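You operate a simulated robot arm through the tools that you are given. There is no shell and no other tool. Be economical: measure what you need, move in short steps, check, and stop when the job is done.

You run a simulated two-armed robot. Do the job below in one go: nothing can be reset, and whatever is moved stays where it is left.

## Task
Set the white overflow pipe to mark 1, the grey one to mark 3; stand both on the blue mat.
Fine: hold each pipe with the other hand while you pull its tube up. Set down upright: white overflow pipe, grey overflow pipe.

The check looks at the end state, three seconds after you hand in, the way a careful person would. Anything else that was tipped, shoved, dropped, spilled or broken makes it a failure.

## Robot
Two 7-joint arms with two-finger parallel grippers on one trunk, on a base that drives. Base frame: it is fixed to the floor where the robot stands at the start and does not move with it; the origin is under the middle of the robot, x ahead of it, y to its left, z up. Units: m, rad, N and s.
The left shoulder is at the start at [0.06, 0.143, 0.926], the right one opposite. With the tool pointing down near the work surface each hand reaches from about 0.32 to 0.74 m from the robot's upright axis, wherever it stands, measured 20 degrees to its own side. Places, roughly: blue mat [0.8, -0.1, 0.8]; tube of the grey overflow pipe [0.5, -0.3, 0.9]; tube of the white overflow pipe [0.5, 0, 0.9]. Payload 1.57 kg a hand.
The TCP of each hand is the grasp point between the finger pads, 0.03 m short of the fingertips. In the tool frame z runs along the fingers and y along their closing line. Largest opening 0.11 m; finger width 0.024, thickness 0.012; the body of the gripper, 0.048 by 0.112 m, starts 0.078 m behind the TCP.
Orientation is that of the tool frame in the base frame, as a unit quaternion [w, x, y, z]. With the fingers straight down and closing along the base's y, the tool's x points along the base's -x, its y along +y and its z along -z.

## Interface
- The arms move only by the tool move_arm. It takes "left_increments", "right_increments" or both (then of equal length, played together; a hand with none holds still); each is a list of rows, each a list of 3 entries, a list of its own where there are three numbers: the closure, from 0 (fully open) to 1 (shut), then the shift along the base's x, y, z in mm, then the turn, a rotation vector about the base's x, y, z in rad. In form: [[jaw, [tx, ty, tz], [ax, ay, az]], ...]. A call has 1 to 12 rows; each row is the pose to reach, as a shift and turn from the pose commanded when the call began. A row lasts 0.2 s, in which the tool goes at most 0.05 m and 0.15 rad; a call with a longer step from one row to the next is refused whole, and so is a gripper value outside its range. Where a pose cannot be reached the arm comes as near as it can. A force on the tool above 40 N (or 10 N above the force at the start of the call, whichever is more), or a blocked arm, ends the call early, and 0.2 s more pass. Each finger travels about 0.045 m/s and halts on what it meets, pressing with about 42 N; the grip force reading is that of the motor and also rises with nothing between the fingers. The clock runs only during rows and for 0.2 s after the last one: add rows that repeat a pose to give the fingers time. The reply holds the time, the measured pose of the TCP, the force on the tool along the base axes, the opening and the grip force, in the units named above and with some noise, with the torque about the TCP (base axes, N m) and any sound that the robot's microphone picked up.
- Cameras (640 x 400 px; columns grow to the right, rows downward): "scene" is now at [0.0602, -0.0049, 1.5207]; the picture's right is [0.02, -1.00, 0.00], its down [-0.77, -0.02, -0.63] and it looks along [0.63, 0.01, -0.77] (base axes); focal length 295 px, centre (320, 200). "left" rides on the left gripper at [0.07, -0.016, -0.141] in its tool frame; the picture's right is [0.23, 0.97, 0.00], its down [-0.85, 0.20, -0.48] and it looks along [-0.47, 0.11, 0.88] (tool axes); focal length 222 px, centre (320, 200). "right" rides on the right gripper at [0.07, 0.016, -0.141] in its tool frame; the picture's right is [-0.23, 0.97, 0.00], its down [-0.86, -0.20, -0.48] and it looks along [-0.47, -0.11, 0.88] (tool axes); focal length 222 px, centre (320, 200). There is no depth. A picture from a camera that has moved, and an enlarged one, comes with that camera's place and axes in the base frame and with its lens. The place of the scene camera against the robot may be out by one fixed shift of up to 0.025 m in any direction.
- snapshot(camera): a new picture of that camera. It takes no simulated time.
- raise_lower(by): slides the trunk up (or, below 0, down) by that many m; the arms and the scene camera ride with it, the base frame stays. It gives what a move gives, with no picture.
- base_move(legs): drives the robot by 1 to 6 legs, each [ahead, left, turn to the left] in m, m and rad, along the robot's own axes; the way and the turn of a leg run together, so that a leg with both is an arc; at most 1.5 m and 3.142 rad a leg. The arms and the cameras ride along, it lands a little off, and it stops where it bumps. It gives what a move gives.
- turn_head(pan, tilt): turns the head with the scene camera to pan (to the left, within 1.501 rad either way) and tilt (down, from -0.506 to 1.204), counted from straight ahead of the robot. It gives what a move gives.
- zoom(camera, box): a new picture of the part [left, top, right, bottom] of that camera's present view, enlarged. It takes no simulated time.
- sign_off(): hands the job in; it is judged then, once.

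Work in short steps. Places have to be worked out from the pictures, the camera data and where the tool is seen: move nearer, look again, correct. Check each grasp and each placing, and mend what went wrong. You have 120 turns and 92 pictures in all, those below and enlarged ones among them. Open the grippers and draw the arms clear of the work before you hand the job in, unless the task says otherwise; then end with one line.

The tools are called after ">>>" as a command line: name --argument value ..., lists and objects as JSON in quotes. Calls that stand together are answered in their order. move_arm: Moves the arms, as the interface text tells. Its arguments: {"type":"object","properties":{"left_increments":{"type":"array","items":{"type":"array"}},"right_increments":{"type":"array","items":{"type":"array"}}},"required":[]} The other tools are called the same way: raise_lower (by) slides the trunk up or down; base_move (legs) drives the base; turn_head (pan, tilt) turns the head that bears the scene camera; snapshot (camera) takes a picture; zoom (camera, box) takes an enlarged picture of a part of a camera's view; sign_off () hands the job in.

At the start:

```text
t: 0.0
left_ee_pos: [0.5123, 0.0556, 1.0008]
left_tcp_rot: [-0.001, -0.001, 1.0, 0.0]
left_ft_force: [-0.7, 0.2, 0.9]
left_torque: [-0.02, 0.01, 0.05]
left_grip_width: 0.1099
left_finger_force: 0.0
right_ee_pos: [0.4647, -0.3076, 0.9987]
right_tcp_rot: [0.0, 0.0, 1.0, 0.0]
right_ft_force: [-0.5, -0.7, 0.8]
right_torque: [0.01, 0.02, 0.02]
right_grip_width: 0.1101
right_finger_force: 0.0
trunk travel left (down, up): [-0.525, 0.065]
robot x, y, heading: [-0.0008, -0.0005, -0.001]
head pan, tilt: [0.023, 0.883]
```

scene: 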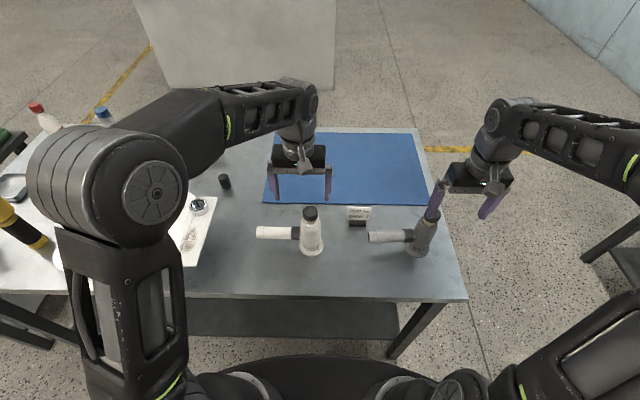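
right: 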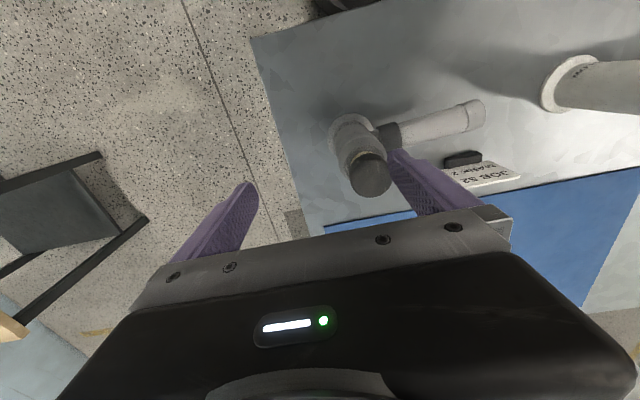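
left: 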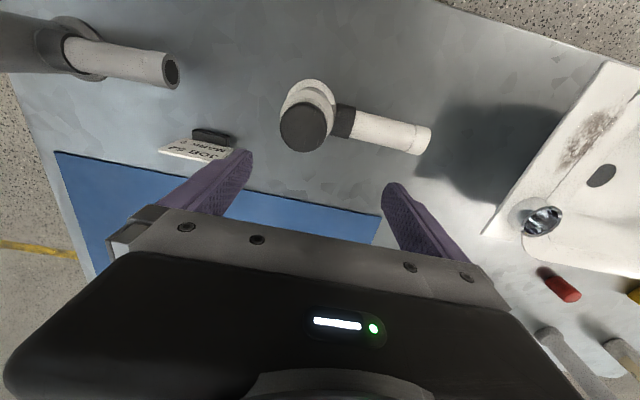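

The two pipes stand on the bench; each seems to have a base body, a sideways branch and a top tube with a dark cap. I zoom in to see the details.

>>> zoom --camera "scene" --box '[240, 180, 460, 290]'

>>> zoom --camera "left" --box '[240, 60, 460, 190]'

>>> zoom --camera "right" --box '[300, 80, 540, 220]'

```text
2.91 times, centred on (350, 235) of scene
camera zoom: at [0.0602, -0.0049, 1.5207], right [0.02, -1.0, 0.0], down [-0.77, -0.02, -0.63], along [0.63, 0.01, -0.77], focal length 857 px, centre (233, 98)
```

zoom: 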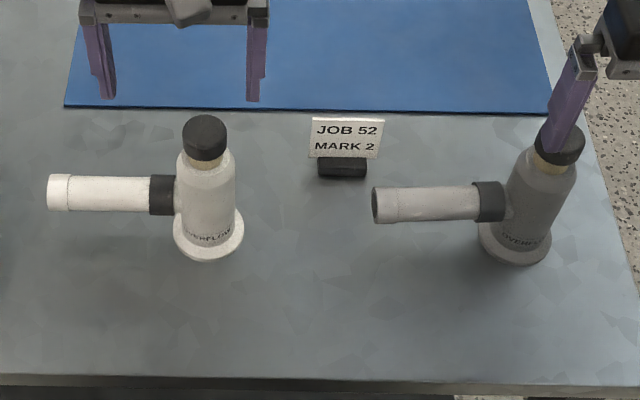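

```text
2.91 times, centred on (350, 125) of left
camera zoom: at [0.443, 0.0401, 1.1413], right [-0.23, 0.97, 0.0], down [0.85, 0.2, 0.48], along [0.47, 0.11, -0.88], focal length 646 px, centre (233, 418)
```

zoom: 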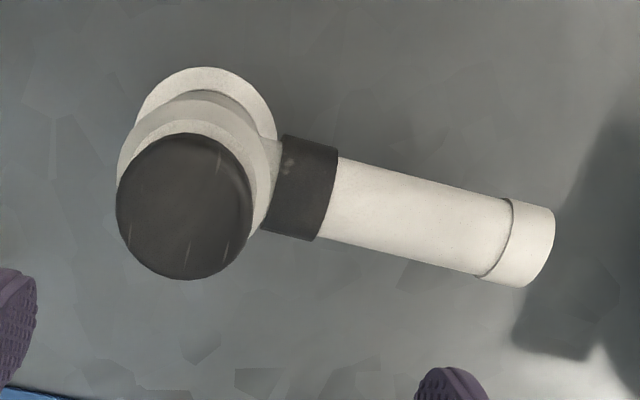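

```text
2.67 times, centred on (420, 150) of right
camera zoom: at [0.397, -0.2929, 1.1416], right [0.23, 0.97, 0.0], down [0.86, -0.2, 0.48], along [0.47, -0.11, -0.88], focal length 592 px, centre (53, 333)
```

zoom: 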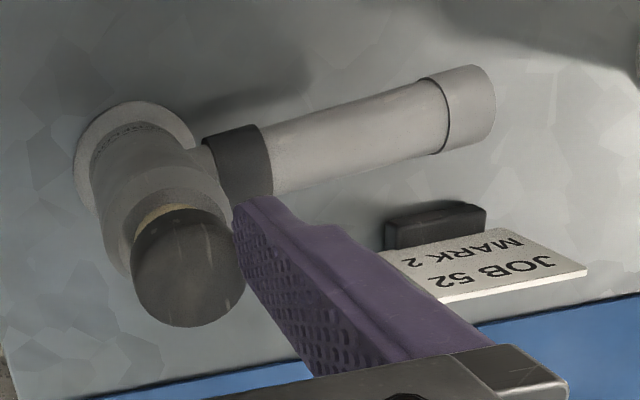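

Estimates: white pipe axis about (0.477, 0.034) with its branch towards +y at z≈0.875 and the cap top near 0.965; grey at about (0.477, -0.263). I raise both hands, and turn the left one 90° so it will straddle the white branch from above.

>>> move_arm --left_increments '[[0, [0, 0, 40], [0, 0, 0]], [0, [0, 20, 60], [0, 0, -0.14]], [0, [-10, 40, 60], [0, 0, -0.28]], [0, [-20, 60, 60], [0, 0, -0.42]], [0, [-35, 75, 60], [0, 0, -0.56]], [0, [-35, 75, 60], [0, 0, -0.7]], [0, [-35, 75, 60], [0, 0, -0.85]], [0, [-35, 75, 60], [0, 0, -1.0]], [0, [-35, 75, 60], [0, 0, -1.14]], [0, [-35, 75, 60], [0, 0, -1.28]], [0, [-35, 75, 60], [0, 0, -1.42]], [0, [-35, 75, 60], [0, 0, -1.57]]]' --right_increments '[[0, [0, 0, 40], [0, 0, 0]], [0, [0, 0, 80], [0, 0, 0]], [0, [0, 0, 80], [0, 0, 0]], [0, [0, 0, 80], [0, 0, 0]], [0, [0, 0, 80], [0, 0, 0]], [0, [0, 0, 80], [0, 0, 0]], [0, [0, 0, 80], [0, 0, 0]], [0, [0, 0, 80], [0, 0, 0]], [0, [0, 0, 80], [0, 0, 0]], [0, [0, 0, 80], [0, 0, 0]], [0, [0, 0, 80], [0, 0, 0]], [0, [0, 0, 80], [0, 0, 0]]]'

>>> snapshot --camera "left"

>>> snapshot --camera "right"

>>> snapshot --camera "scene"

```text
t: 2.6
left_ee_pos: [0.4774, 0.1314, 1.0598]
left_tcp_rot: [0.0, 0.708, 0.706, 0.0]
left_ft_force: [-0.7, 0.1, 0.2]
left_torque: [0.0, 0.02, -0.01]
left_grip_width: 0.11
left_finger_force: 0.0
right_ee_pos: [0.4639, -0.3094, 1.0812]
right_tcp_rot: [0.001, 0.0, 1.0, 0.0]
right_ft_force: [0.3, 0.1, 0.2]
right_torque: [0.02, 0.03, 0.01]
right_grip_width: 0.1101
right_finger_force: 0.1
trunk travel left (down, up): [-0.525, 0.065]
robot x, y, heading: [-0.0051, -0.0, 0.001]
head pan, tilt: [0.023, 0.883]
```

```text
85 pictures are left
camera left: at [0.4615, 0.2011, 1.2013], right [0.97, 0.23, 0.0], down [0.2, -0.86, 0.48], along [0.11, -0.47, -0.88], focal length 222 px, centre (320, 200)
```

left: 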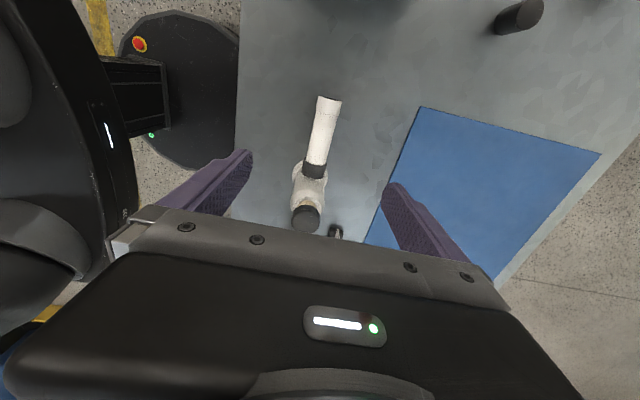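

```text
84 pictures are left
camera right: at [0.3966, -0.2943, 1.223], right [0.23, 0.97, 0.0], down [0.86, -0.2, 0.48], along [0.47, -0.11, -0.88], focal length 222 px, centre (320, 200)
```

right: 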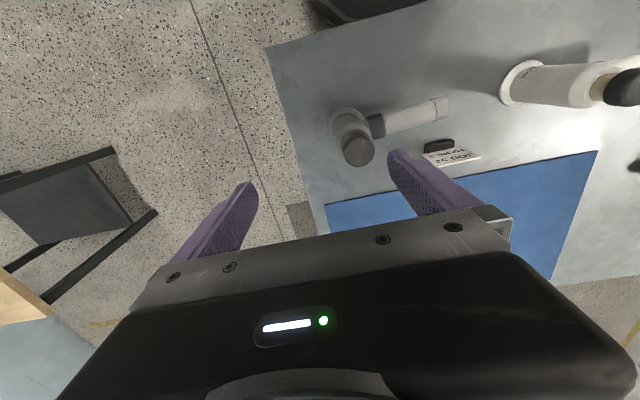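

```text
83 pictures are left
camera scene: at [0.0602, -0.0048, 1.5207], right [0.02, -1.0, 0.0], down [-0.77, -0.02, -0.63], along [0.63, 0.01, -0.77], focal length 295 px, centre (320, 200)
```

scene: 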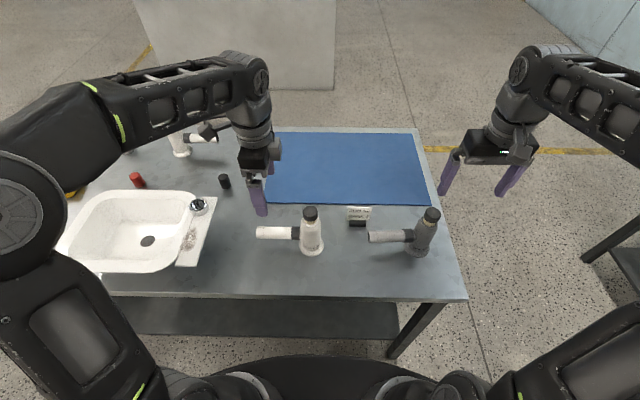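

A third, similar fitting stands at the back left, possibly an already extended example; I take a closer look at it and at the card.

>>> zoom --camera "scene" --box '[110, 100, 250, 190]'

>>> zoom --camera "scene" --box '[290, 195, 450, 265]'

>>> zoom --camera "left" --box '[260, 80, 380, 240]'

```text
4.44 times, centred on (180, 145) of scene
camera zoom: at [0.0602, -0.0048, 1.5207], right [0.02, -1.0, 0.0], down [-0.77, -0.02, -0.63], along [0.63, 0.01, -0.77], focal length 1310 px, centre (942, 444)
```

zoom: 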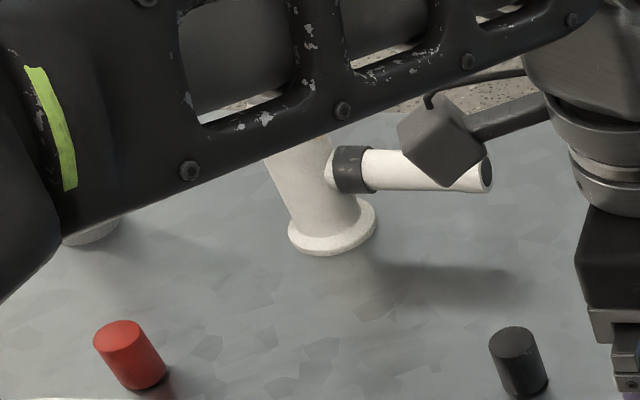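

```text
4.00 times, centred on (370, 230) of scene
camera zoom: at [0.0602, -0.0048, 1.5207], right [0.02, -1.0, 0.0], down [-0.77, -0.02, -0.63], along [0.63, 0.01, -0.77], focal length 1179 px, centre (120, 80)
```

zoom: 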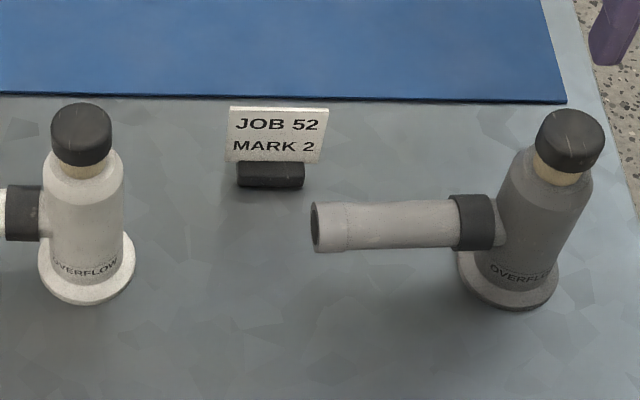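

```text
2.50 times, centred on (320, 160) of left
camera zoom: at [0.4615, 0.2011, 1.2013], right [0.97, 0.23, 0.0], down [0.2, -0.86, 0.48], along [0.11, -0.47, -0.88], focal length 555 px, centre (320, 300)
```

zoom: 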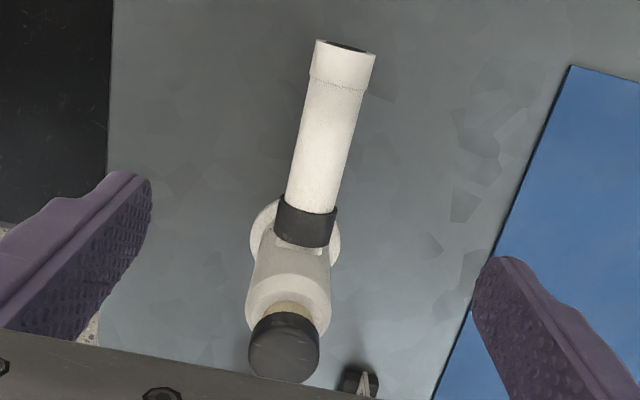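

White branch runs at x≈0.480, y 0.07–0.18. I tilt the left hand so its wrist leans out towards +y, leaving room for the right hand over the cap, and come to just above the branch.

>>> move_arm --left_increments '[[0, [1, 0, 0], [-0.15, 0, 0]], [0, [3, -4, 0], [-0.3, 0, 0]], [0, [3, -6, 0], [-0.45, 0, 0]], [0, [3, -6, -20], [-0.6, 0, 0]], [0, [3, -6, -60], [-0.6, 0, 0]], [0, [3, -6, -100], [-0.6, 0, 0]], [0, [3, -6, -135], [-0.6, 0, 0]], [0, [3, -6, -135], [-0.6, 0, 0]]]'

>>> snapshot --camera "left"

>>> zoom --camera "scene" --box '[200, 150, 360, 270]'

```text
t: 4.4
left_ee_pos: [0.4814, 0.1241, 0.9253]
left_tcp_rot: [0.209, 0.674, 0.676, -0.209]
left_ft_force: [0.4, -0.3, 0.5]
left_torque: [-0.01, -0.02, 0.02]
left_grip_width: 0.1098
left_finger_force: 0.0
right_ee_pos: [0.4656, -0.3087, 1.0815]
right_tcp_rot: [0.001, 0.001, 1.0, 0.001]
right_ft_force: [-1.4, -0.3, -0.6]
right_torque: [-0.02, 0.01, 0.0]
right_grip_width: 0.1098
right_finger_force: 0.1
trunk travel left (down, up): [-0.525, 0.065]
robot x, y, heading: [0.0005, -0.0012, 0.001]
head pan, tilt: [0.023, 0.883]
```

```text
79 pictures are left
camera left: at [0.4656, 0.2624, 1.0024], right [0.97, 0.19, -0.13], down [0.2, -0.43, 0.88], along [0.11, -0.88, -0.46], focal length 222 px, centre (320, 200)
```

left: 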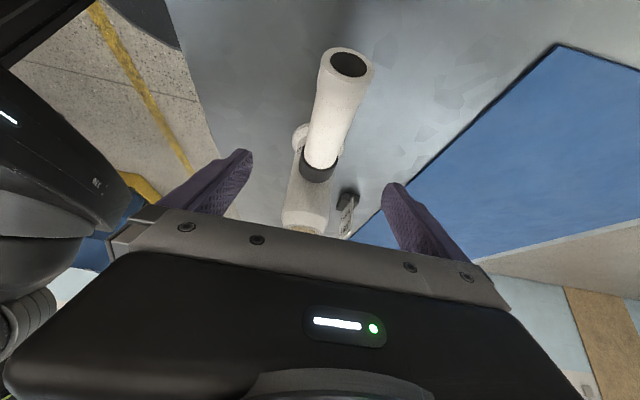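

```text
3.33 times, centred on (280, 210) of scene
camera zoom: at [0.0599, -0.0049, 1.5207], right [0.02, -1.0, 0.0], down [-0.77, -0.02, -0.63], along [0.63, 0.01, -0.77], focal length 982 px, centre (453, 167)
```

zoom: 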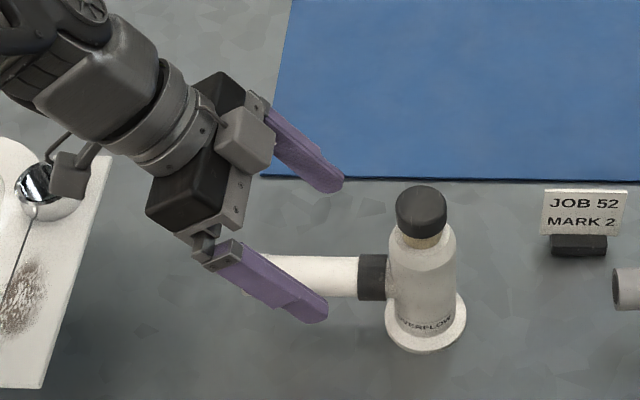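

The branch is centred between the fingers (x≈0.482) with its axis at z≈0.86. I lower onto it and close.

>>> move_arm --left_increments '[[0, [1, 0, -30], [0, 0, 0]], [0, [1, 0, -64], [0, 0, 0]], [0.6, [1, 0, -64], [0, 0, 0]], [0.6, [1, 0, -64], [0, 0, 0]], [0.6, [1, 0, -64], [0, 0, 0]], [0.6, [1, 0, -64], [0, 0, 0]], [0.6, [1, 0, -64], [0, 0, 0]]]'

>>> snapshot --camera "left"

```text
t: 6.0
left_ee_pos: [0.4815, 0.1269, 0.8611]
left_tcp_rot: [0.209, 0.675, 0.676, -0.208]
left_ft_force: [0.4, 0.0, -0.1]
left_torque: [0.02, 0.04, -0.02]
left_grip_width: 0.0441
left_finger_force: 0.1
right_ee_pos: [0.4651, -0.3089, 1.0811]
right_tcp_rot: [0.0, 0.0, 1.0, 0.0]
right_ft_force: [0.1, 0.2, 0.7]
right_torque: [0.0, 0.01, 0.01]
right_grip_width: 0.1101
right_finger_force: 0.1
trunk travel left (down, up): [-0.525, 0.065]
robot x, y, heading: [-0.0001, -0.0001, -0.0]
head pan, tilt: [0.023, 0.883]
```

```text
77 pictures are left
camera left: at [0.4661, 0.2642, 0.9384], right [0.97, 0.19, -0.13], down [0.2, -0.43, 0.88], along [0.11, -0.88, -0.46], focal length 222 px, centre (320, 200)
```

left: 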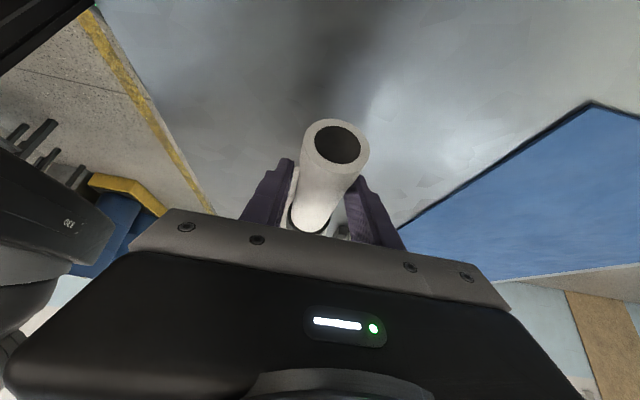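

Both fingers straddle the branch evenly. I close to grip it.

>>> move_arm --left_increments '[[1, [0, 0, 0], [0, 0, 0]], [1, [0, 0, 0], [0, 0, 0]], [1, [0, 0, 0], [0, 0, 0]], [1, [0, 0, 0], [0, 0, 0]]]'

>>> zoom --camera "scene" --box '[230, 180, 370, 270]'

```text
t: 7.0
left_ee_pos: [0.4827, 0.1266, 0.861]
left_tcp_rot: [0.209, 0.675, 0.676, -0.209]
left_ft_force: [-0.3, -0.2, 0.7]
left_torque: [0.0, 0.02, -0.03]
left_grip_width: 0.0317
left_finger_force: 40.4
right_ee_pos: [0.4657, -0.309, 1.0815]
right_tcp_rot: [0.0, 0.0, 1.0, 0.0]
right_ft_force: [0.2, 0.0, -0.5]
right_torque: [-0.02, -0.02, 0.0]
right_grip_width: 0.11
right_finger_force: 0.0
trunk travel left (down, up): [-0.525, 0.065]
robot x, y, heading: [0.0033, -0.0027, -0.001]
head pan, tilt: [0.023, 0.883]
```

```text
4.44 times, centred on (300, 225) of scene
camera zoom: at [0.0601, -0.0048, 1.5207], right [0.02, -1.0, 0.0], down [-0.77, -0.02, -0.63], along [0.63, 0.01, -0.77], focal length 1310 px, centre (409, 89)
```

zoom: 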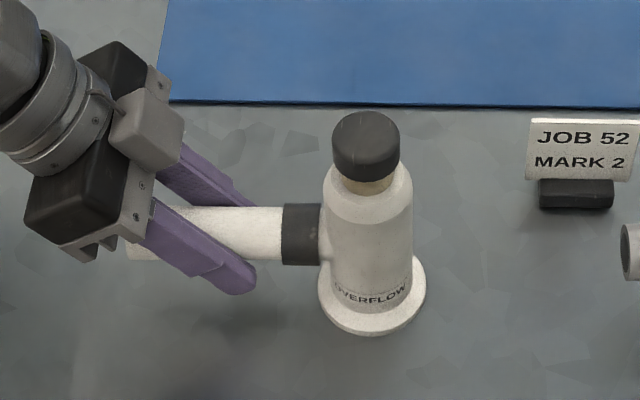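

White branch is held (width 0.032, 40 N). I bring the right hand over the white cap at about (0.481, 0.035), high up.

>>> move_arm --right_increments '[[0, [2, 49, 0], [0, 0, 0]], [0, [5, 98, 0], [0, 0, 0]], [0, [8, 147, 0], [0, 0, 0]], [0, [10, 196, 0], [0, 0, 0]], [0, [12, 245, 0], [0, 0, 0]], [0.1, [14, 294, 0], [0, 0, 0]], [0.3, [16, 343, 0], [0, 0, 0]], [0.3, [16, 344, -20], [0, 0, 0]]]'

>>> snapshot --camera "right"

>>> zoom --camera "scene" --box '[230, 130, 430, 270]'

```text
t: 8.8
left_ee_pos: [0.4821, 0.1254, 0.8608]
left_tcp_rot: [0.209, 0.675, 0.676, -0.209]
left_ft_force: [0.4, -0.8, -0.8]
left_torque: [0.16, -0.07, -0.03]
left_grip_width: 0.0313
left_finger_force: 39.9
right_ee_pos: [0.4817, 0.0371, 1.0608]
right_tcp_rot: [0.0, 0.0, 1.0, 0.001]
right_ft_force: [-0.6, -0.6, -0.9]
right_torque: [0.0, 0.02, 0.03]
right_grip_width: 0.0767
right_finger_force: 0.0
trunk travel left (down, up): [-0.525, 0.065]
robot x, y, heading: [-0.001, -0.0014, -0.001]
head pan, tilt: [0.023, 0.883]
```

```text
75 pictures are left
camera right: at [0.4132, 0.0509, 1.2025], right [0.23, 0.97, 0.0], down [0.86, -0.2, 0.48], along [0.47, -0.11, -0.88], focal length 222 px, centre (320, 200)
```

right: 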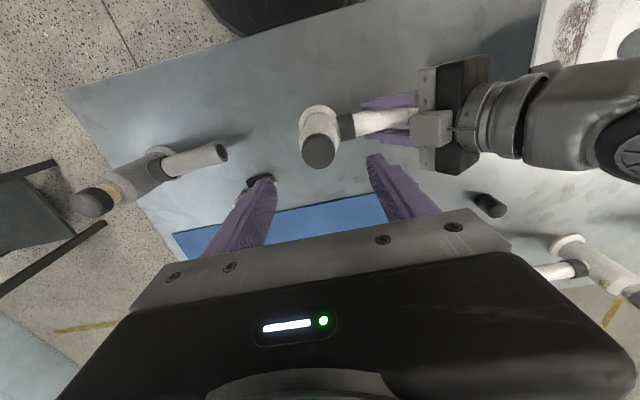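

```text
2.86 times, centred on (330, 200) of scene
camera zoom: at [0.0604, -0.0056, 1.5207], right [0.02, -1.0, 0.0], down [-0.77, -0.02, -0.63], along [0.63, 0.01, -0.77], focal length 842 px, centre (291, 200)
```

zoom: 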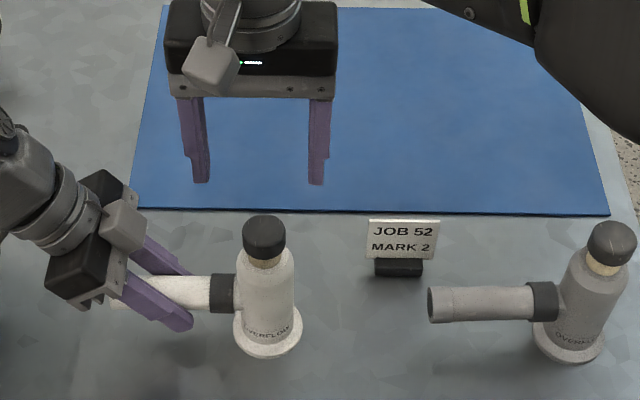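

Cap is at about (0.482, 0.032). I shift -4 mm in y and come down so that the fingertips reach just above the body shoulder, then look before closing.

>>> move_arm --right_increments '[[0.3, [0, -4, -40], [0, 0, 0]], [0.3, [0, -4, -80], [0, 0, 0]], [0.3, [0, -4, -102], [0, 0, 0]], [0.3, [0, -4, -102], [0, 0, 0]]]'

>>> snapshot --camera "right"

>>> zoom --camera "scene" --box '[250, 170, 370, 260]'

```text
t: 9.8
left_ee_pos: [0.482, 0.1273, 0.8614]
left_tcp_rot: [0.209, 0.674, 0.677, -0.209]
left_ft_force: [-1.2, -0.5, 0.2]
left_torque: [-0.05, -0.01, -0.01]
left_grip_width: 0.0315
left_finger_force: 40.4
right_ee_pos: [0.4819, 0.0319, 0.9578]
right_tcp_rot: [0.0, 0.001, 1.0, 0.0]
right_ft_force: [0.7, 0.9, -1.3]
right_torque: [-0.01, -0.04, 0.01]
right_grip_width: 0.0771
right_finger_force: 0.1
trunk travel left (down, up): [-0.525, 0.065]
robot x, y, heading: [0.002, 0.0004, -0.002]
head pan, tilt: [0.023, 0.883]
```

```text
73 pictures are left
camera right: at [0.4138, 0.0467, 1.1003], right [0.23, 0.97, 0.0], down [0.86, -0.2, 0.48], along [0.47, -0.11, -0.88], focal length 222 px, centre (320, 200)
```

right: 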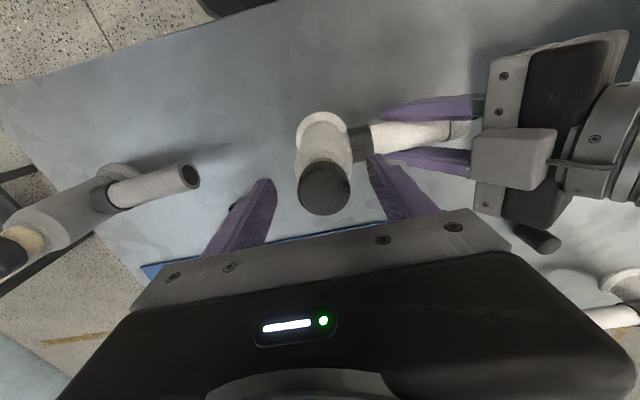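

```text
4.44 times, centred on (310, 215) of scene
camera zoom: at [0.0602, -0.0048, 1.5207], right [0.02, -1.0, 0.0], down [-0.77, -0.02, -0.63], along [0.63, 0.01, -0.77], focal length 1310 px, centre (364, 133)
```

zoom: 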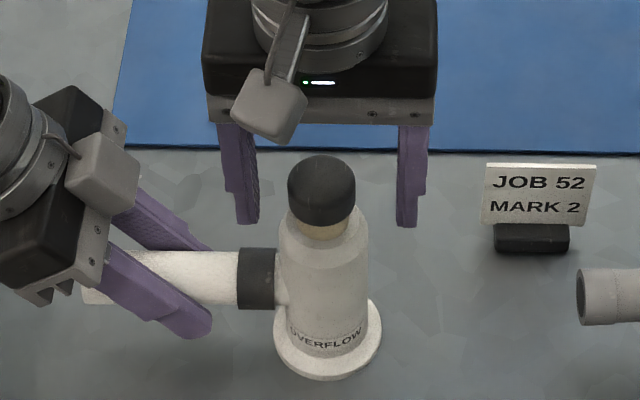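

The fingertips (z≈0.928) reach beside the body shoulder; the cap seems to span about 0.947–0.966. I raise 14 mm so that only the cap is gripped, then close.

>>> move_arm --right_increments '[[0.3, [0, 0, 14], [0, 0, 0]], [0.5, [0, 0, 14], [0, 0, 0]], [0.6, [0, 0, 14], [0, 0, 0]], [0.6, [0, 0, 14], [0, 0, 0]], [0.6, [0, 0, 14], [0, 0, 0]]]'

>>> zoom --camera "scene" --box '[270, 170, 350, 230]'

```text
t: 11.0
left_ee_pos: [0.4835, 0.1265, 0.862]
left_tcp_rot: [0.209, 0.675, 0.676, -0.21]
left_ft_force: [0.3, -0.8, 0.0]
left_torque: [0.02, 0.01, 0.02]
left_grip_width: 0.0311
left_finger_force: 39.9
right_ee_pos: [0.4822, 0.0332, 0.9742]
right_tcp_rot: [0.0, 0.0, 1.0, 0.0]
right_ft_force: [-1.0, -1.2, 0.7]
right_torque: [0.01, 0.01, 0.01]
right_grip_width: 0.0441
right_finger_force: 0.0
trunk travel left (down, up): [-0.525, 0.065]
robot x, y, heading: [0.0015, -0.0001, 0.005]
head pan, tilt: [0.023, 0.883]
```

```text
6.67 times, centred on (310, 200) of scene
camera zoom: at [0.0601, -0.0047, 1.5207], right [0.02, -1.0, 0.0], down [-0.77, -0.02, -0.63], along [0.63, 0.01, -0.77], focal length 1964 px, centre (387, 200)
```

zoom: 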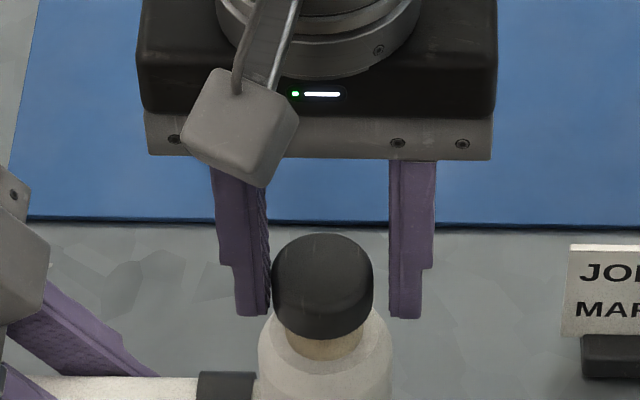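

The cap sits about 3 mm to the +y side of the finger centre; I shift +3 mm in y and close.

>>> move_arm --right_increments '[[0.6, [0, 3, 0], [0, 0, 0]], [1, [0, 3, 0], [0, 0, 0]], [1, [0, 3, 0], [0, 0, 0]], [1, [0, 3, 0], [0, 0, 0]], [1, [0, 3, 0], [0, 0, 0]]]'

>>> zoom --camera "scene" --box '[250, 170, 370, 260]'

```text
t: 12.2
left_ee_pos: [0.4824, 0.1264, 0.8619]
left_tcp_rot: [0.209, 0.675, 0.676, -0.209]
left_ft_force: [-1.3, -0.1, 0.5]
left_torque: [0.36, 0.01, 0.05]
left_grip_width: 0.0311
left_finger_force: 40.4
right_ee_pos: [0.4823, 0.0366, 0.9725]
right_tcp_rot: [-0.001, 0.001, 1.0, 0.0]
right_ft_force: [0.1, -1.1, 0.3]
right_torque: [-0.43, -0.02, -0.14]
right_grip_width: 0.0364
right_finger_force: 42.3
trunk travel left (down, up): [-0.525, 0.065]
robot x, y, heading: [0.0001, -0.0003, -0.0]
head pan, tilt: [0.023, 0.883]
```

```text
4.44 times, centred on (310, 215) of scene
camera zoom: at [0.0601, -0.0048, 1.5207], right [0.02, -1.0, 0.0], down [-0.77, -0.02, -0.63], along [0.63, 0.01, -0.77], focal length 1310 px, centre (364, 133)
```

zoom: 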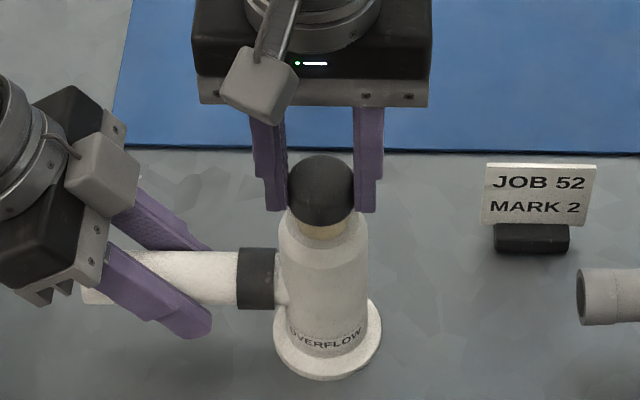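

Cap is gripped (0.036 m). I pull up gently by 8 mm in small rows and watch the force and the sound.

>>> move_arm --right_increments '[[1, [0, 0, 2], [0, 0, 0]], [1, [0, 0, 4], [0, 0, 0]], [1, [0, 0, 6], [0, 0, 0]], [1, [0, 0, 8], [0, 0, 0]]]'

>>> zoom --camera "scene" --box '[250, 170, 370, 260]'

```text
t: 13.2
left_ee_pos: [0.4825, 0.1264, 0.8618]
left_tcp_rot: [0.209, 0.675, 0.676, -0.208]
left_ft_force: [-1.8, 0.7, 2.5]
left_torque: [0.11, -0.05, -0.1]
left_grip_width: 0.0313
left_finger_force: 40.1
right_ee_pos: [0.4807, 0.035, 0.9802]
right_tcp_rot: [-0.001, 0.0, 1.0, 0.0]
right_ft_force: [1.3, -1.3, -1.5]
right_torque: [-0.53, -0.14, -0.04]
right_grip_width: 0.0366
right_finger_force: 42.1
trunk travel left (down, up): [-0.525, 0.065]
robot x, y, heading: [0.0006, -0.0019, 0.002]
head pan, tilt: [0.023, 0.883]
```

```text
4.44 times, centred on (310, 215) of scene
camera zoom: at [0.0603, -0.0047, 1.5207], right [0.02, -1.0, 0.0], down [-0.77, -0.02, -0.63], along [0.63, 0.01, -0.77], focal length 1310 px, centre (364, 133)
```

zoom: 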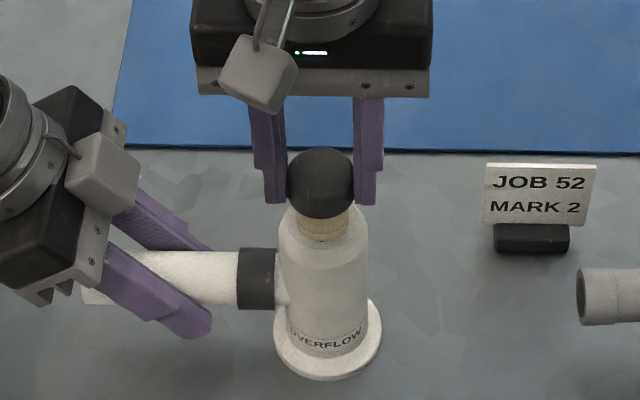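

The cap rose about 8 mm with low force, and the tube is emerging. I zoom in on the exposed tube for marks.

>>> zoom --camera "scene" --box '[295, 195, 325, 225]'

>>> snapshot --camera "left"

```text
13.33 times, centred on (310, 210) of scene
camera zoom: at [0.0603, -0.0047, 1.5207], right [0.02, -1.0, 0.0], down [-0.77, -0.02, -0.63], along [0.63, 0.01, -0.77], focal length 3929 px, centre (453, 67)
```

zoom: 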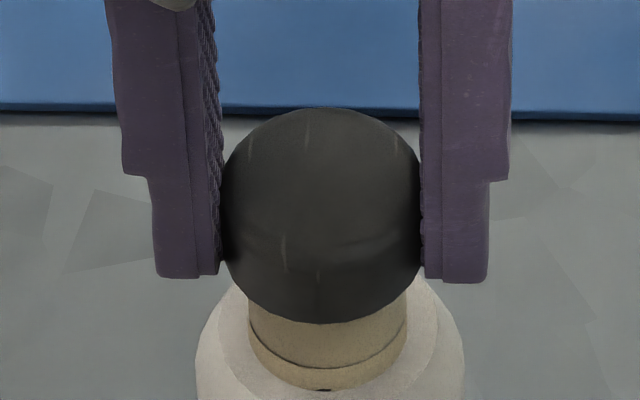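

```text
67 pictures are left
camera left: at [0.4662, 0.2642, 0.9384], right [0.97, 0.19, -0.13], down [0.2, -0.44, 0.88], along [0.11, -0.88, -0.46], focal length 222 px, centre (320, 200)
```

left: 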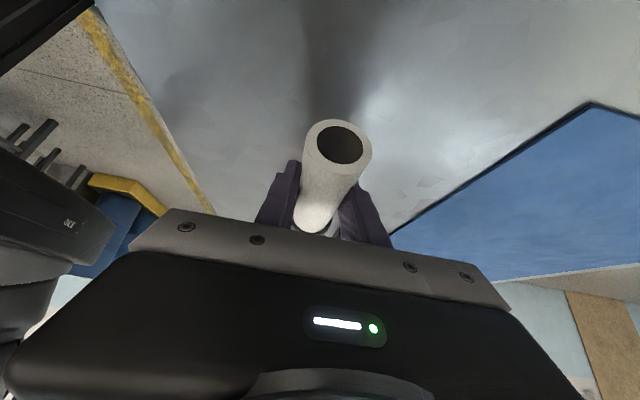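

A ring line shows on the tube and something dark (a numeral?) is just coming out of the collar. I pull another 6 mm.

>>> move_arm --right_increments '[[1, [0, 0, 2], [0, 0, 0]], [1, [0, 0, 4], [0, 0, 0]], [1, [0, 0, 6], [0, 0, 0]]]'

>>> zoom --camera "scene" --box '[295, 195, 325, 225]'

```text
t: 14.0
left_ee_pos: [0.4817, 0.1267, 0.8612]
left_tcp_rot: [0.208, 0.675, 0.676, -0.21]
left_ft_force: [-1.8, 3.9, 2.4]
left_torque: [-0.19, -0.01, -0.16]
left_grip_width: 0.0311
left_finger_force: 40.1
right_ee_pos: [0.4818, 0.0352, 0.9864]
right_tcp_rot: [0.0, 0.0, 1.0, 0.0]
right_ft_force: [1.6, -4.2, -2.2]
right_torque: [-0.56, -0.12, -0.03]
right_grip_width: 0.0365
right_finger_force: 42.3
trunk travel left (down, up): [-0.525, 0.065]
robot x, y, heading: [-0.0009, 0.001, 0.0]
head pan, tilt: [0.023, 0.883]
```

```text
13.33 times, centred on (310, 210) of scene
camera zoom: at [0.0602, -0.0048, 1.5207], right [0.02, -1.0, 0.0], down [-0.77, -0.02, -0.63], along [0.63, 0.01, -0.77], focal length 3929 px, centre (453, 67)
```

zoom: 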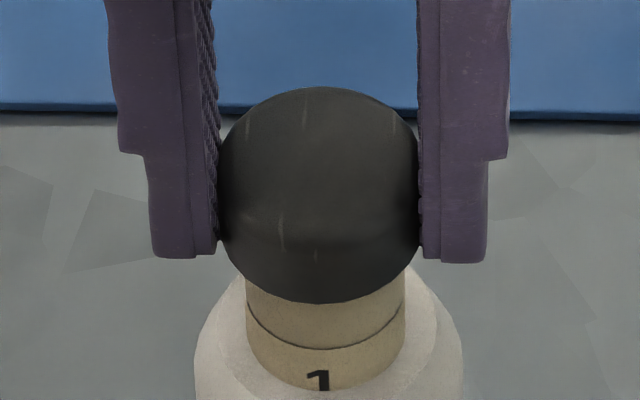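

A "1" lies below the ring. I need to know whether the next ring comes under the 1, so I pull a little further (I can push back).

>>> move_arm --right_increments '[[1, [0, 0, 2], [0, 0, 0]], [1, [0, 0, 4], [0, 0, 0]], [1, [0, 0, 6], [0, 0, 0]]]'

>>> zoom --camera "scene" --box '[295, 195, 325, 225]'

```text
t: 14.8
left_ee_pos: [0.4816, 0.1255, 0.8606]
left_tcp_rot: [0.209, 0.675, 0.676, -0.209]
left_ft_force: [0.0, 3.4, 1.9]
left_torque: [-0.14, 0.07, -0.1]
left_grip_width: 0.0311
left_finger_force: 39.6
right_ee_pos: [0.4815, 0.036, 0.9929]
right_tcp_rot: [0.0, 0.0, 1.0, -0.001]
right_ft_force: [0.9, -4.1, -0.8]
right_torque: [-0.52, -0.16, 0.01]
right_grip_width: 0.0364
right_finger_force: 41.8
trunk travel left (down, up): [-0.525, 0.065]
robot x, y, heading: [-0.0004, -0.0009, 0.004]
head pan, tilt: [0.023, 0.883]
```

```text
13.33 times, centred on (310, 210) of scene
camera zoom: at [0.0603, -0.0047, 1.5207], right [0.02, -1.0, 0.0], down [-0.77, -0.02, -0.63], along [0.63, 0.01, -0.77], focal length 3929 px, centre (453, 67)
```

zoom: 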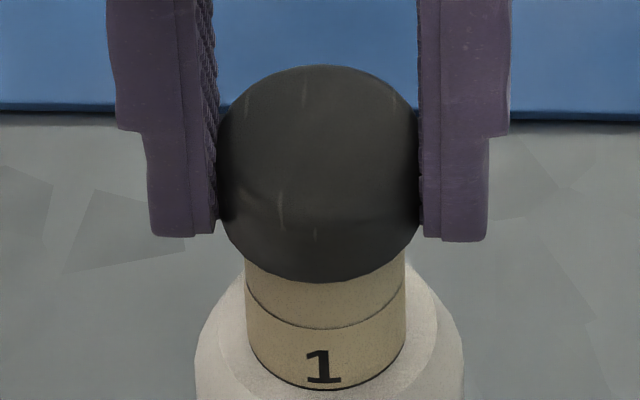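

A dark line now lies at the collar just under the "1". I zoom closer to see whether that's the ring.

>>> zoom --camera "scene" --box '[304, 216, 316, 226]'

```text
16.00 times, centred on (310, 221) of scene
camera zoom: at [0.0603, -0.0047, 1.5207], right [0.02, -1.0, 0.0], down [-0.77, -0.02, -0.63], along [0.63, 0.01, -0.77], focal length 4715 px, centre (480, -136)
```

zoom: 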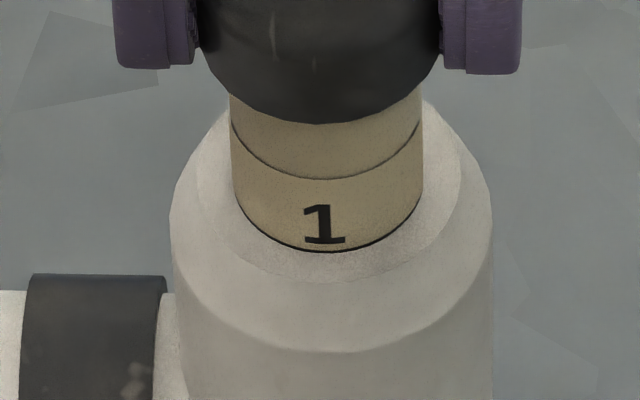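

The ring seems just flush with the rim. I raise 2 mm to confirm it is a ring rather than a shadow.

>>> move_arm --right_increments '[[1, [0, 0, 1], [0, 0, 0]], [1, [0, 0, 2], [0, 0, 0]], [1, [0, 0, 2], [0, 0, 0]]]'

>>> zoom --camera "scene" --box '[304, 216, 316, 226]'

```text
t: 15.6
left_ee_pos: [0.4826, 0.1266, 0.862]
left_tcp_rot: [0.209, 0.674, 0.677, -0.209]
left_ft_force: [-0.7, 4.7, 2.1]
left_torque: [-0.13, -0.04, -0.09]
left_grip_width: 0.0316
left_finger_force: 40.1
right_ee_pos: [0.4821, 0.0353, 0.9943]
right_tcp_rot: [-0.001, 0.0, 1.0, 0.0]
right_ft_force: [0.1, -4.3, -0.8]
right_torque: [-0.63, 0.02, 0.03]
right_grip_width: 0.0365
right_finger_force: 41.5
trunk travel left (down, up): [-0.525, 0.065]
robot x, y, heading: [-0.0011, -0.0009, -0.003]
head pan, tilt: [0.023, 0.883]
```

```text
16.00 times, centred on (310, 221) of scene
camera zoom: at [0.0603, -0.0048, 1.5207], right [0.02, -1.0, 0.0], down [-0.77, -0.02, -0.63], along [0.63, 0.01, -0.77], focal length 4715 px, centre (480, -136)
```

zoom: 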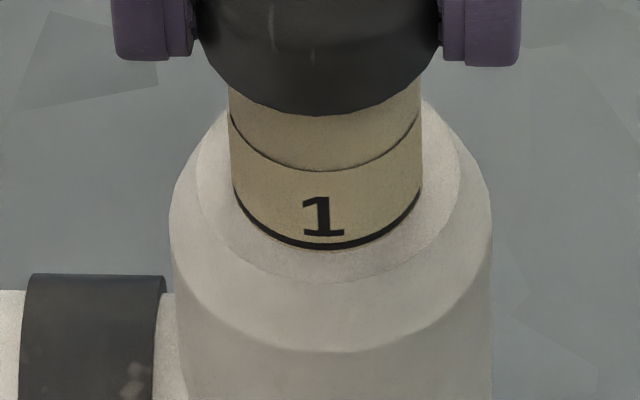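

It is a thick ring, now just fully out. I lower by 1 mm so its middle lies at the rim.

>>> move_arm --right_increments '[[1, [0, 0, -0.5], [0, 0, 0]], [1, [0, 0, -1], [0, 0, 0]], [1, [0, 0, -1], [0, 0, 0]]]'

>>> zoom --camera "scene" --box '[304, 216, 316, 226]'

```text
t: 16.4
left_ee_pos: [0.4823, 0.1264, 0.8617]
left_tcp_rot: [0.209, 0.675, 0.676, -0.208]
left_ft_force: [1.5, 5.1, 0.1]
left_torque: [-0.02, 0.04, 0.04]
left_grip_width: 0.0313
left_finger_force: 40.2
right_ee_pos: [0.4819, 0.0347, 0.9937]
right_tcp_rot: [0.001, 0.0, 1.0, 0.0]
right_ft_force: [-0.8, -4.3, 3.1]
right_torque: [-0.5, 0.05, 0.04]
right_grip_width: 0.0363
right_finger_force: 41.8
trunk travel left (down, up): [-0.525, 0.065]
robot x, y, heading: [-0.0041, 0.0007, 0.002]
head pan, tilt: [0.023, 0.883]
```

```text
16.00 times, centred on (310, 221) of scene
camera zoom: at [0.0601, -0.0048, 1.5207], right [0.02, -1.0, 0.0], down [-0.77, -0.02, -0.63], along [0.63, 0.01, -0.77], focal length 4715 px, centre (480, -136)
```

zoom: 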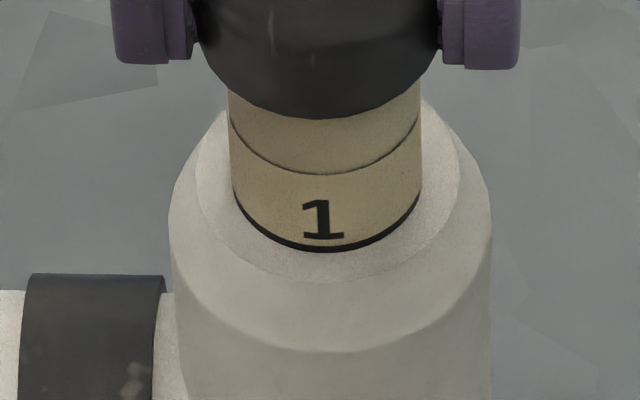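

The white pipe stands at mark 1. I open the right hand and raise it, then check that the tube stays.

>>> move_arm --right_increments '[[0.8, [0, 0, 0], [0, 0, 0]], [0.5, [0, 0, 0], [0, 0, 0]], [0.3, [0, 0, 0], [0, 0, 0]], [0.3, [0, 0, 20], [0, 0, 0]], [0.3, [0, 0, 60], [0, 0, 0]], [0.3, [0, 0, 85], [0, 0, 0]]]'

>>> zoom --camera "scene" --box '[295, 200, 325, 225]'

>>> snapshot --camera "right"

```text
t: 17.8
left_ee_pos: [0.4822, 0.1262, 0.8614]
left_tcp_rot: [0.209, 0.675, 0.677, -0.209]
left_ft_force: [-0.3, 0.2, -0.6]
left_torque: [0.06, 0.04, 0.03]
left_grip_width: 0.0312
left_finger_force: 39.7
right_ee_pos: [0.4812, 0.0341, 1.0773]
right_tcp_rot: [0.0, 0.0, 1.0, 0.0]
right_ft_force: [-0.3, -0.1, -0.6]
right_torque: [-0.02, 0.0, -0.02]
right_grip_width: 0.077
right_finger_force: 0.1
trunk travel left (down, up): [-0.525, 0.065]
robot x, y, heading: [-0.0005, -0.0, -0.001]
head pan, tilt: [0.023, 0.883]
```

```text
16.00 times, centred on (310, 212) of scene
camera zoom: at [0.0602, -0.0048, 1.5207], right [0.02, -1.0, 0.0], down [-0.77, -0.02, -0.63], along [0.63, 0.01, -0.77], focal length 4715 px, centre (480, 0)
```

zoom: 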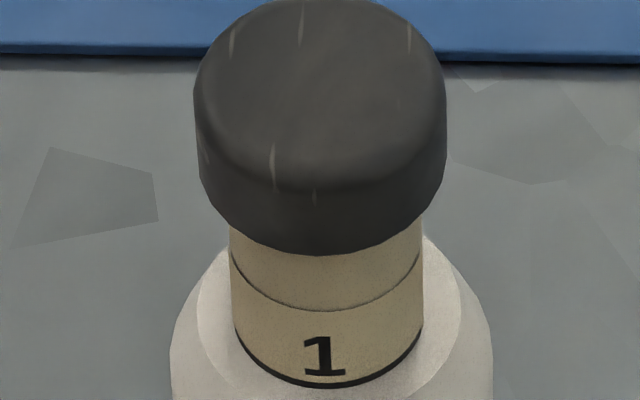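

```text
60 pictures are left
camera right: at [0.412, 0.0497, 1.2193], right [0.23, 0.97, 0.0], down [0.86, -0.2, 0.48], along [0.47, -0.11, -0.88], focal length 222 px, centre (320, 200)
```

right: 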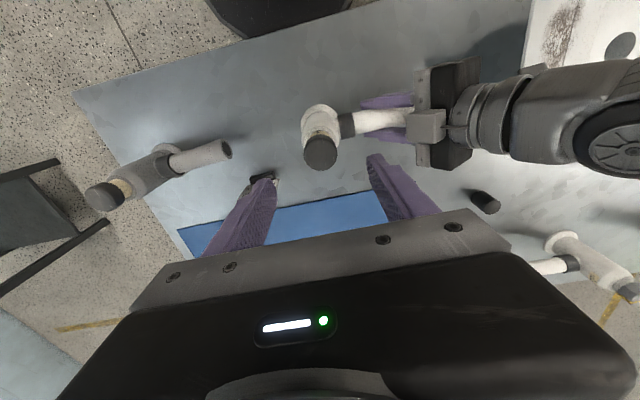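

Mark 1 holds. For carrying, I use the right hand from above on the white body: descend with fingers around cap and body to TCP z≈0.92 (palm above the cap, tips above the branch), then close.

>>> move_arm --right_increments '[[0.3, [0, 1, -40], [0, 0, 0]], [0.3, [0, 1, -80], [0, 0, 0]], [0.3, [0, 1, -120], [0, 0, 0]], [0.3, [0, 1, -155], [0, 0, 0]], [0.3, [0, 1, -155], [0, 0, 0]]]'

>>> zoom --camera "scene" --box '[250, 170, 370, 260]'

```text
t: 19.0
left_ee_pos: [0.4824, 0.1273, 0.8619]
left_tcp_rot: [0.208, 0.675, 0.676, -0.21]
left_ft_force: [-1.1, 0.3, -1.0]
left_torque: [0.09, 0.03, 0.0]
left_grip_width: 0.0312
left_finger_force: 40.3
right_ee_pos: [0.4827, 0.0366, 0.9241]
right_tcp_rot: [0.0, 0.0, 1.0, 0.0]
right_ft_force: [0.2, 1.8, -0.4]
right_torque: [0.01, 0.01, -0.01]
right_grip_width: 0.077
right_finger_force: 0.2
trunk travel left (down, up): [-0.525, 0.065]
robot x, y, heading: [0.0003, -0.001, -0.005]
head pan, tilt: [0.023, 0.883]
```

```text
4.44 times, centred on (310, 215) of scene
camera zoom: at [0.0602, -0.0048, 1.5207], right [0.02, -1.0, 0.0], down [-0.77, -0.02, -0.63], along [0.63, 0.01, -0.77], focal length 1310 px, centre (364, 133)
```

zoom: 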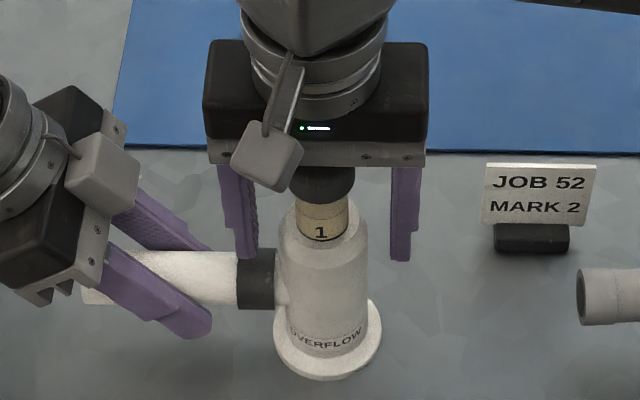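

Fingers straddle the body centrally with the tips above the branch collar. I close the right hand on the body.

>>> move_arm --right_increments '[[0.5, [0, 0, 0], [0, 0, 0]], [1, [0, 0, 0], [0, 0, 0]], [1, [0, 0, 0], [0, 0, 0]], [1, [0, 0, 0], [0, 0, 0]]]'

>>> zoom --camera "scene" --box '[250, 170, 370, 260]'

```text
t: 20.0
left_ee_pos: [0.4825, 0.1267, 0.8599]
left_tcp_rot: [0.209, 0.675, 0.676, -0.209]
left_ft_force: [-0.3, -1.5, 0.8]
left_torque: [0.41, 0.0, -0.01]
left_grip_width: 0.0312
left_finger_force: 40.0
right_ee_pos: [0.4821, 0.0354, 0.9247]
right_tcp_rot: [0.0, 0.0, 1.0, 0.0]
right_ft_force: [1.1, 1.2, 0.4]
right_torque: [-0.34, -0.05, -0.01]
right_grip_width: 0.0509
right_finger_force: 34.5
trunk travel left (down, up): [-0.525, 0.065]
robot x, y, heading: [-0.0019, 0.0001, -0.002]
head pan, tilt: [0.023, 0.883]
```

```text
4.44 times, centred on (310, 215) of scene
camera zoom: at [0.0603, -0.0047, 1.5207], right [0.02, -1.0, 0.0], down [-0.77, -0.02, -0.63], along [0.63, 0.01, -0.77], focal length 1310 px, centre (364, 133)
```

zoom: 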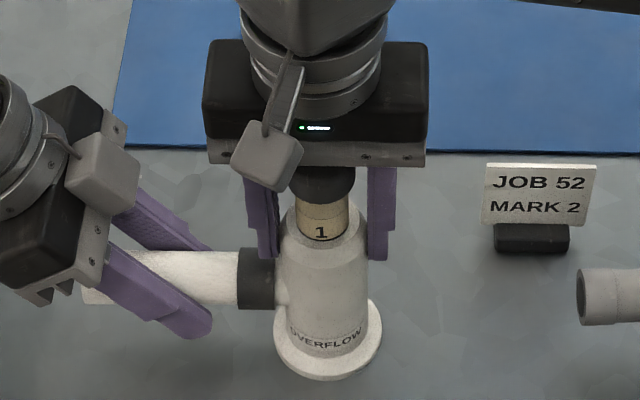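

Body held (0.051 m). I open the left hand and back it off along its axis.

>>> move_arm --left_increments '[[0.6, [0, 0, 0], [0, 0, 0]], [0.2, [0, 0, 0], [0, 0, 0]], [0, [0, 0, 0], [0, 0, 0]], [0, [0, 0, 0], [0, 0, 0]], [0, [0, 23, 33], [0, 0, 0]], [0, [0, 46, 66], [0, 0, 0]], [0, [0, 69, 99], [0, 0, 0]], [0, [0, 90, 130], [0, 0, 0]]]'

>>> move_arm --right_increments '[[1, [0, 0, 10], [0, 0, 0]], [1, [0, 0, 20], [0, 0, 0]], [1, [0, 0, 20], [0, 0, 0]]]'

>>> snapshot --camera "scene"

```text
t: 21.8
left_ee_pos: [0.4811, 0.2152, 0.9907]
left_tcp_rot: [0.208, 0.675, 0.676, -0.209]
left_ft_force: [0.2, 0.4, 1.1]
left_torque: [-0.03, 0.01, 0.02]
left_grip_width: 0.1098
left_finger_force: 0.1
right_ee_pos: [0.4821, 0.0352, 0.9255]
right_tcp_rot: [0.0, 0.0, 1.0, 0.0]
right_ft_force: [-0.2, 0.6, 0.8]
right_torque: [-0.01, -0.03, 0.02]
right_grip_width: 0.0508
right_finger_force: 41.5
trunk travel left (down, up): [-0.525, 0.065]
robot x, y, heading: [-0.0, -0.0025, 0.001]
head pan, tilt: [0.023, 0.883]
```

```text
t: 22.6
left_ee_pos: [0.4819, 0.2151, 0.9904]
left_tcp_rot: [0.208, 0.675, 0.676, -0.21]
left_ft_force: [0.5, 0.0, -0.1]
left_torque: [0.03, 0.01, -0.02]
left_grip_width: 0.1101
left_finger_force: 0.0
right_ee_pos: [0.4822, 0.0368, 0.9445]
right_tcp_rot: [0.0, -0.001, 1.0, 0.0]
right_ft_force: [-0.4, 1.0, 1.0]
right_torque: [-0.1, 0.02, -0.03]
right_grip_width: 0.0506
right_finger_force: 42.1
trunk travel left (down, up): [-0.525, 0.065]
robot x, y, heading: [-0.0006, -0.0012, 0.002]
head pan, tilt: [0.023, 0.883]
```

```text
57 pictures are left
camera scene: at [0.0601, -0.0047, 1.5208], right [0.02, -1.0, 0.0], down [-0.77, -0.02, -0.63], along [0.63, 0.01, -0.77], focal length 295 px, centre (320, 200)
```

scene: 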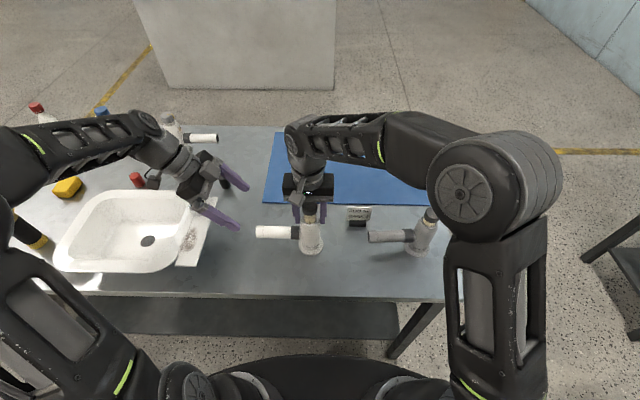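

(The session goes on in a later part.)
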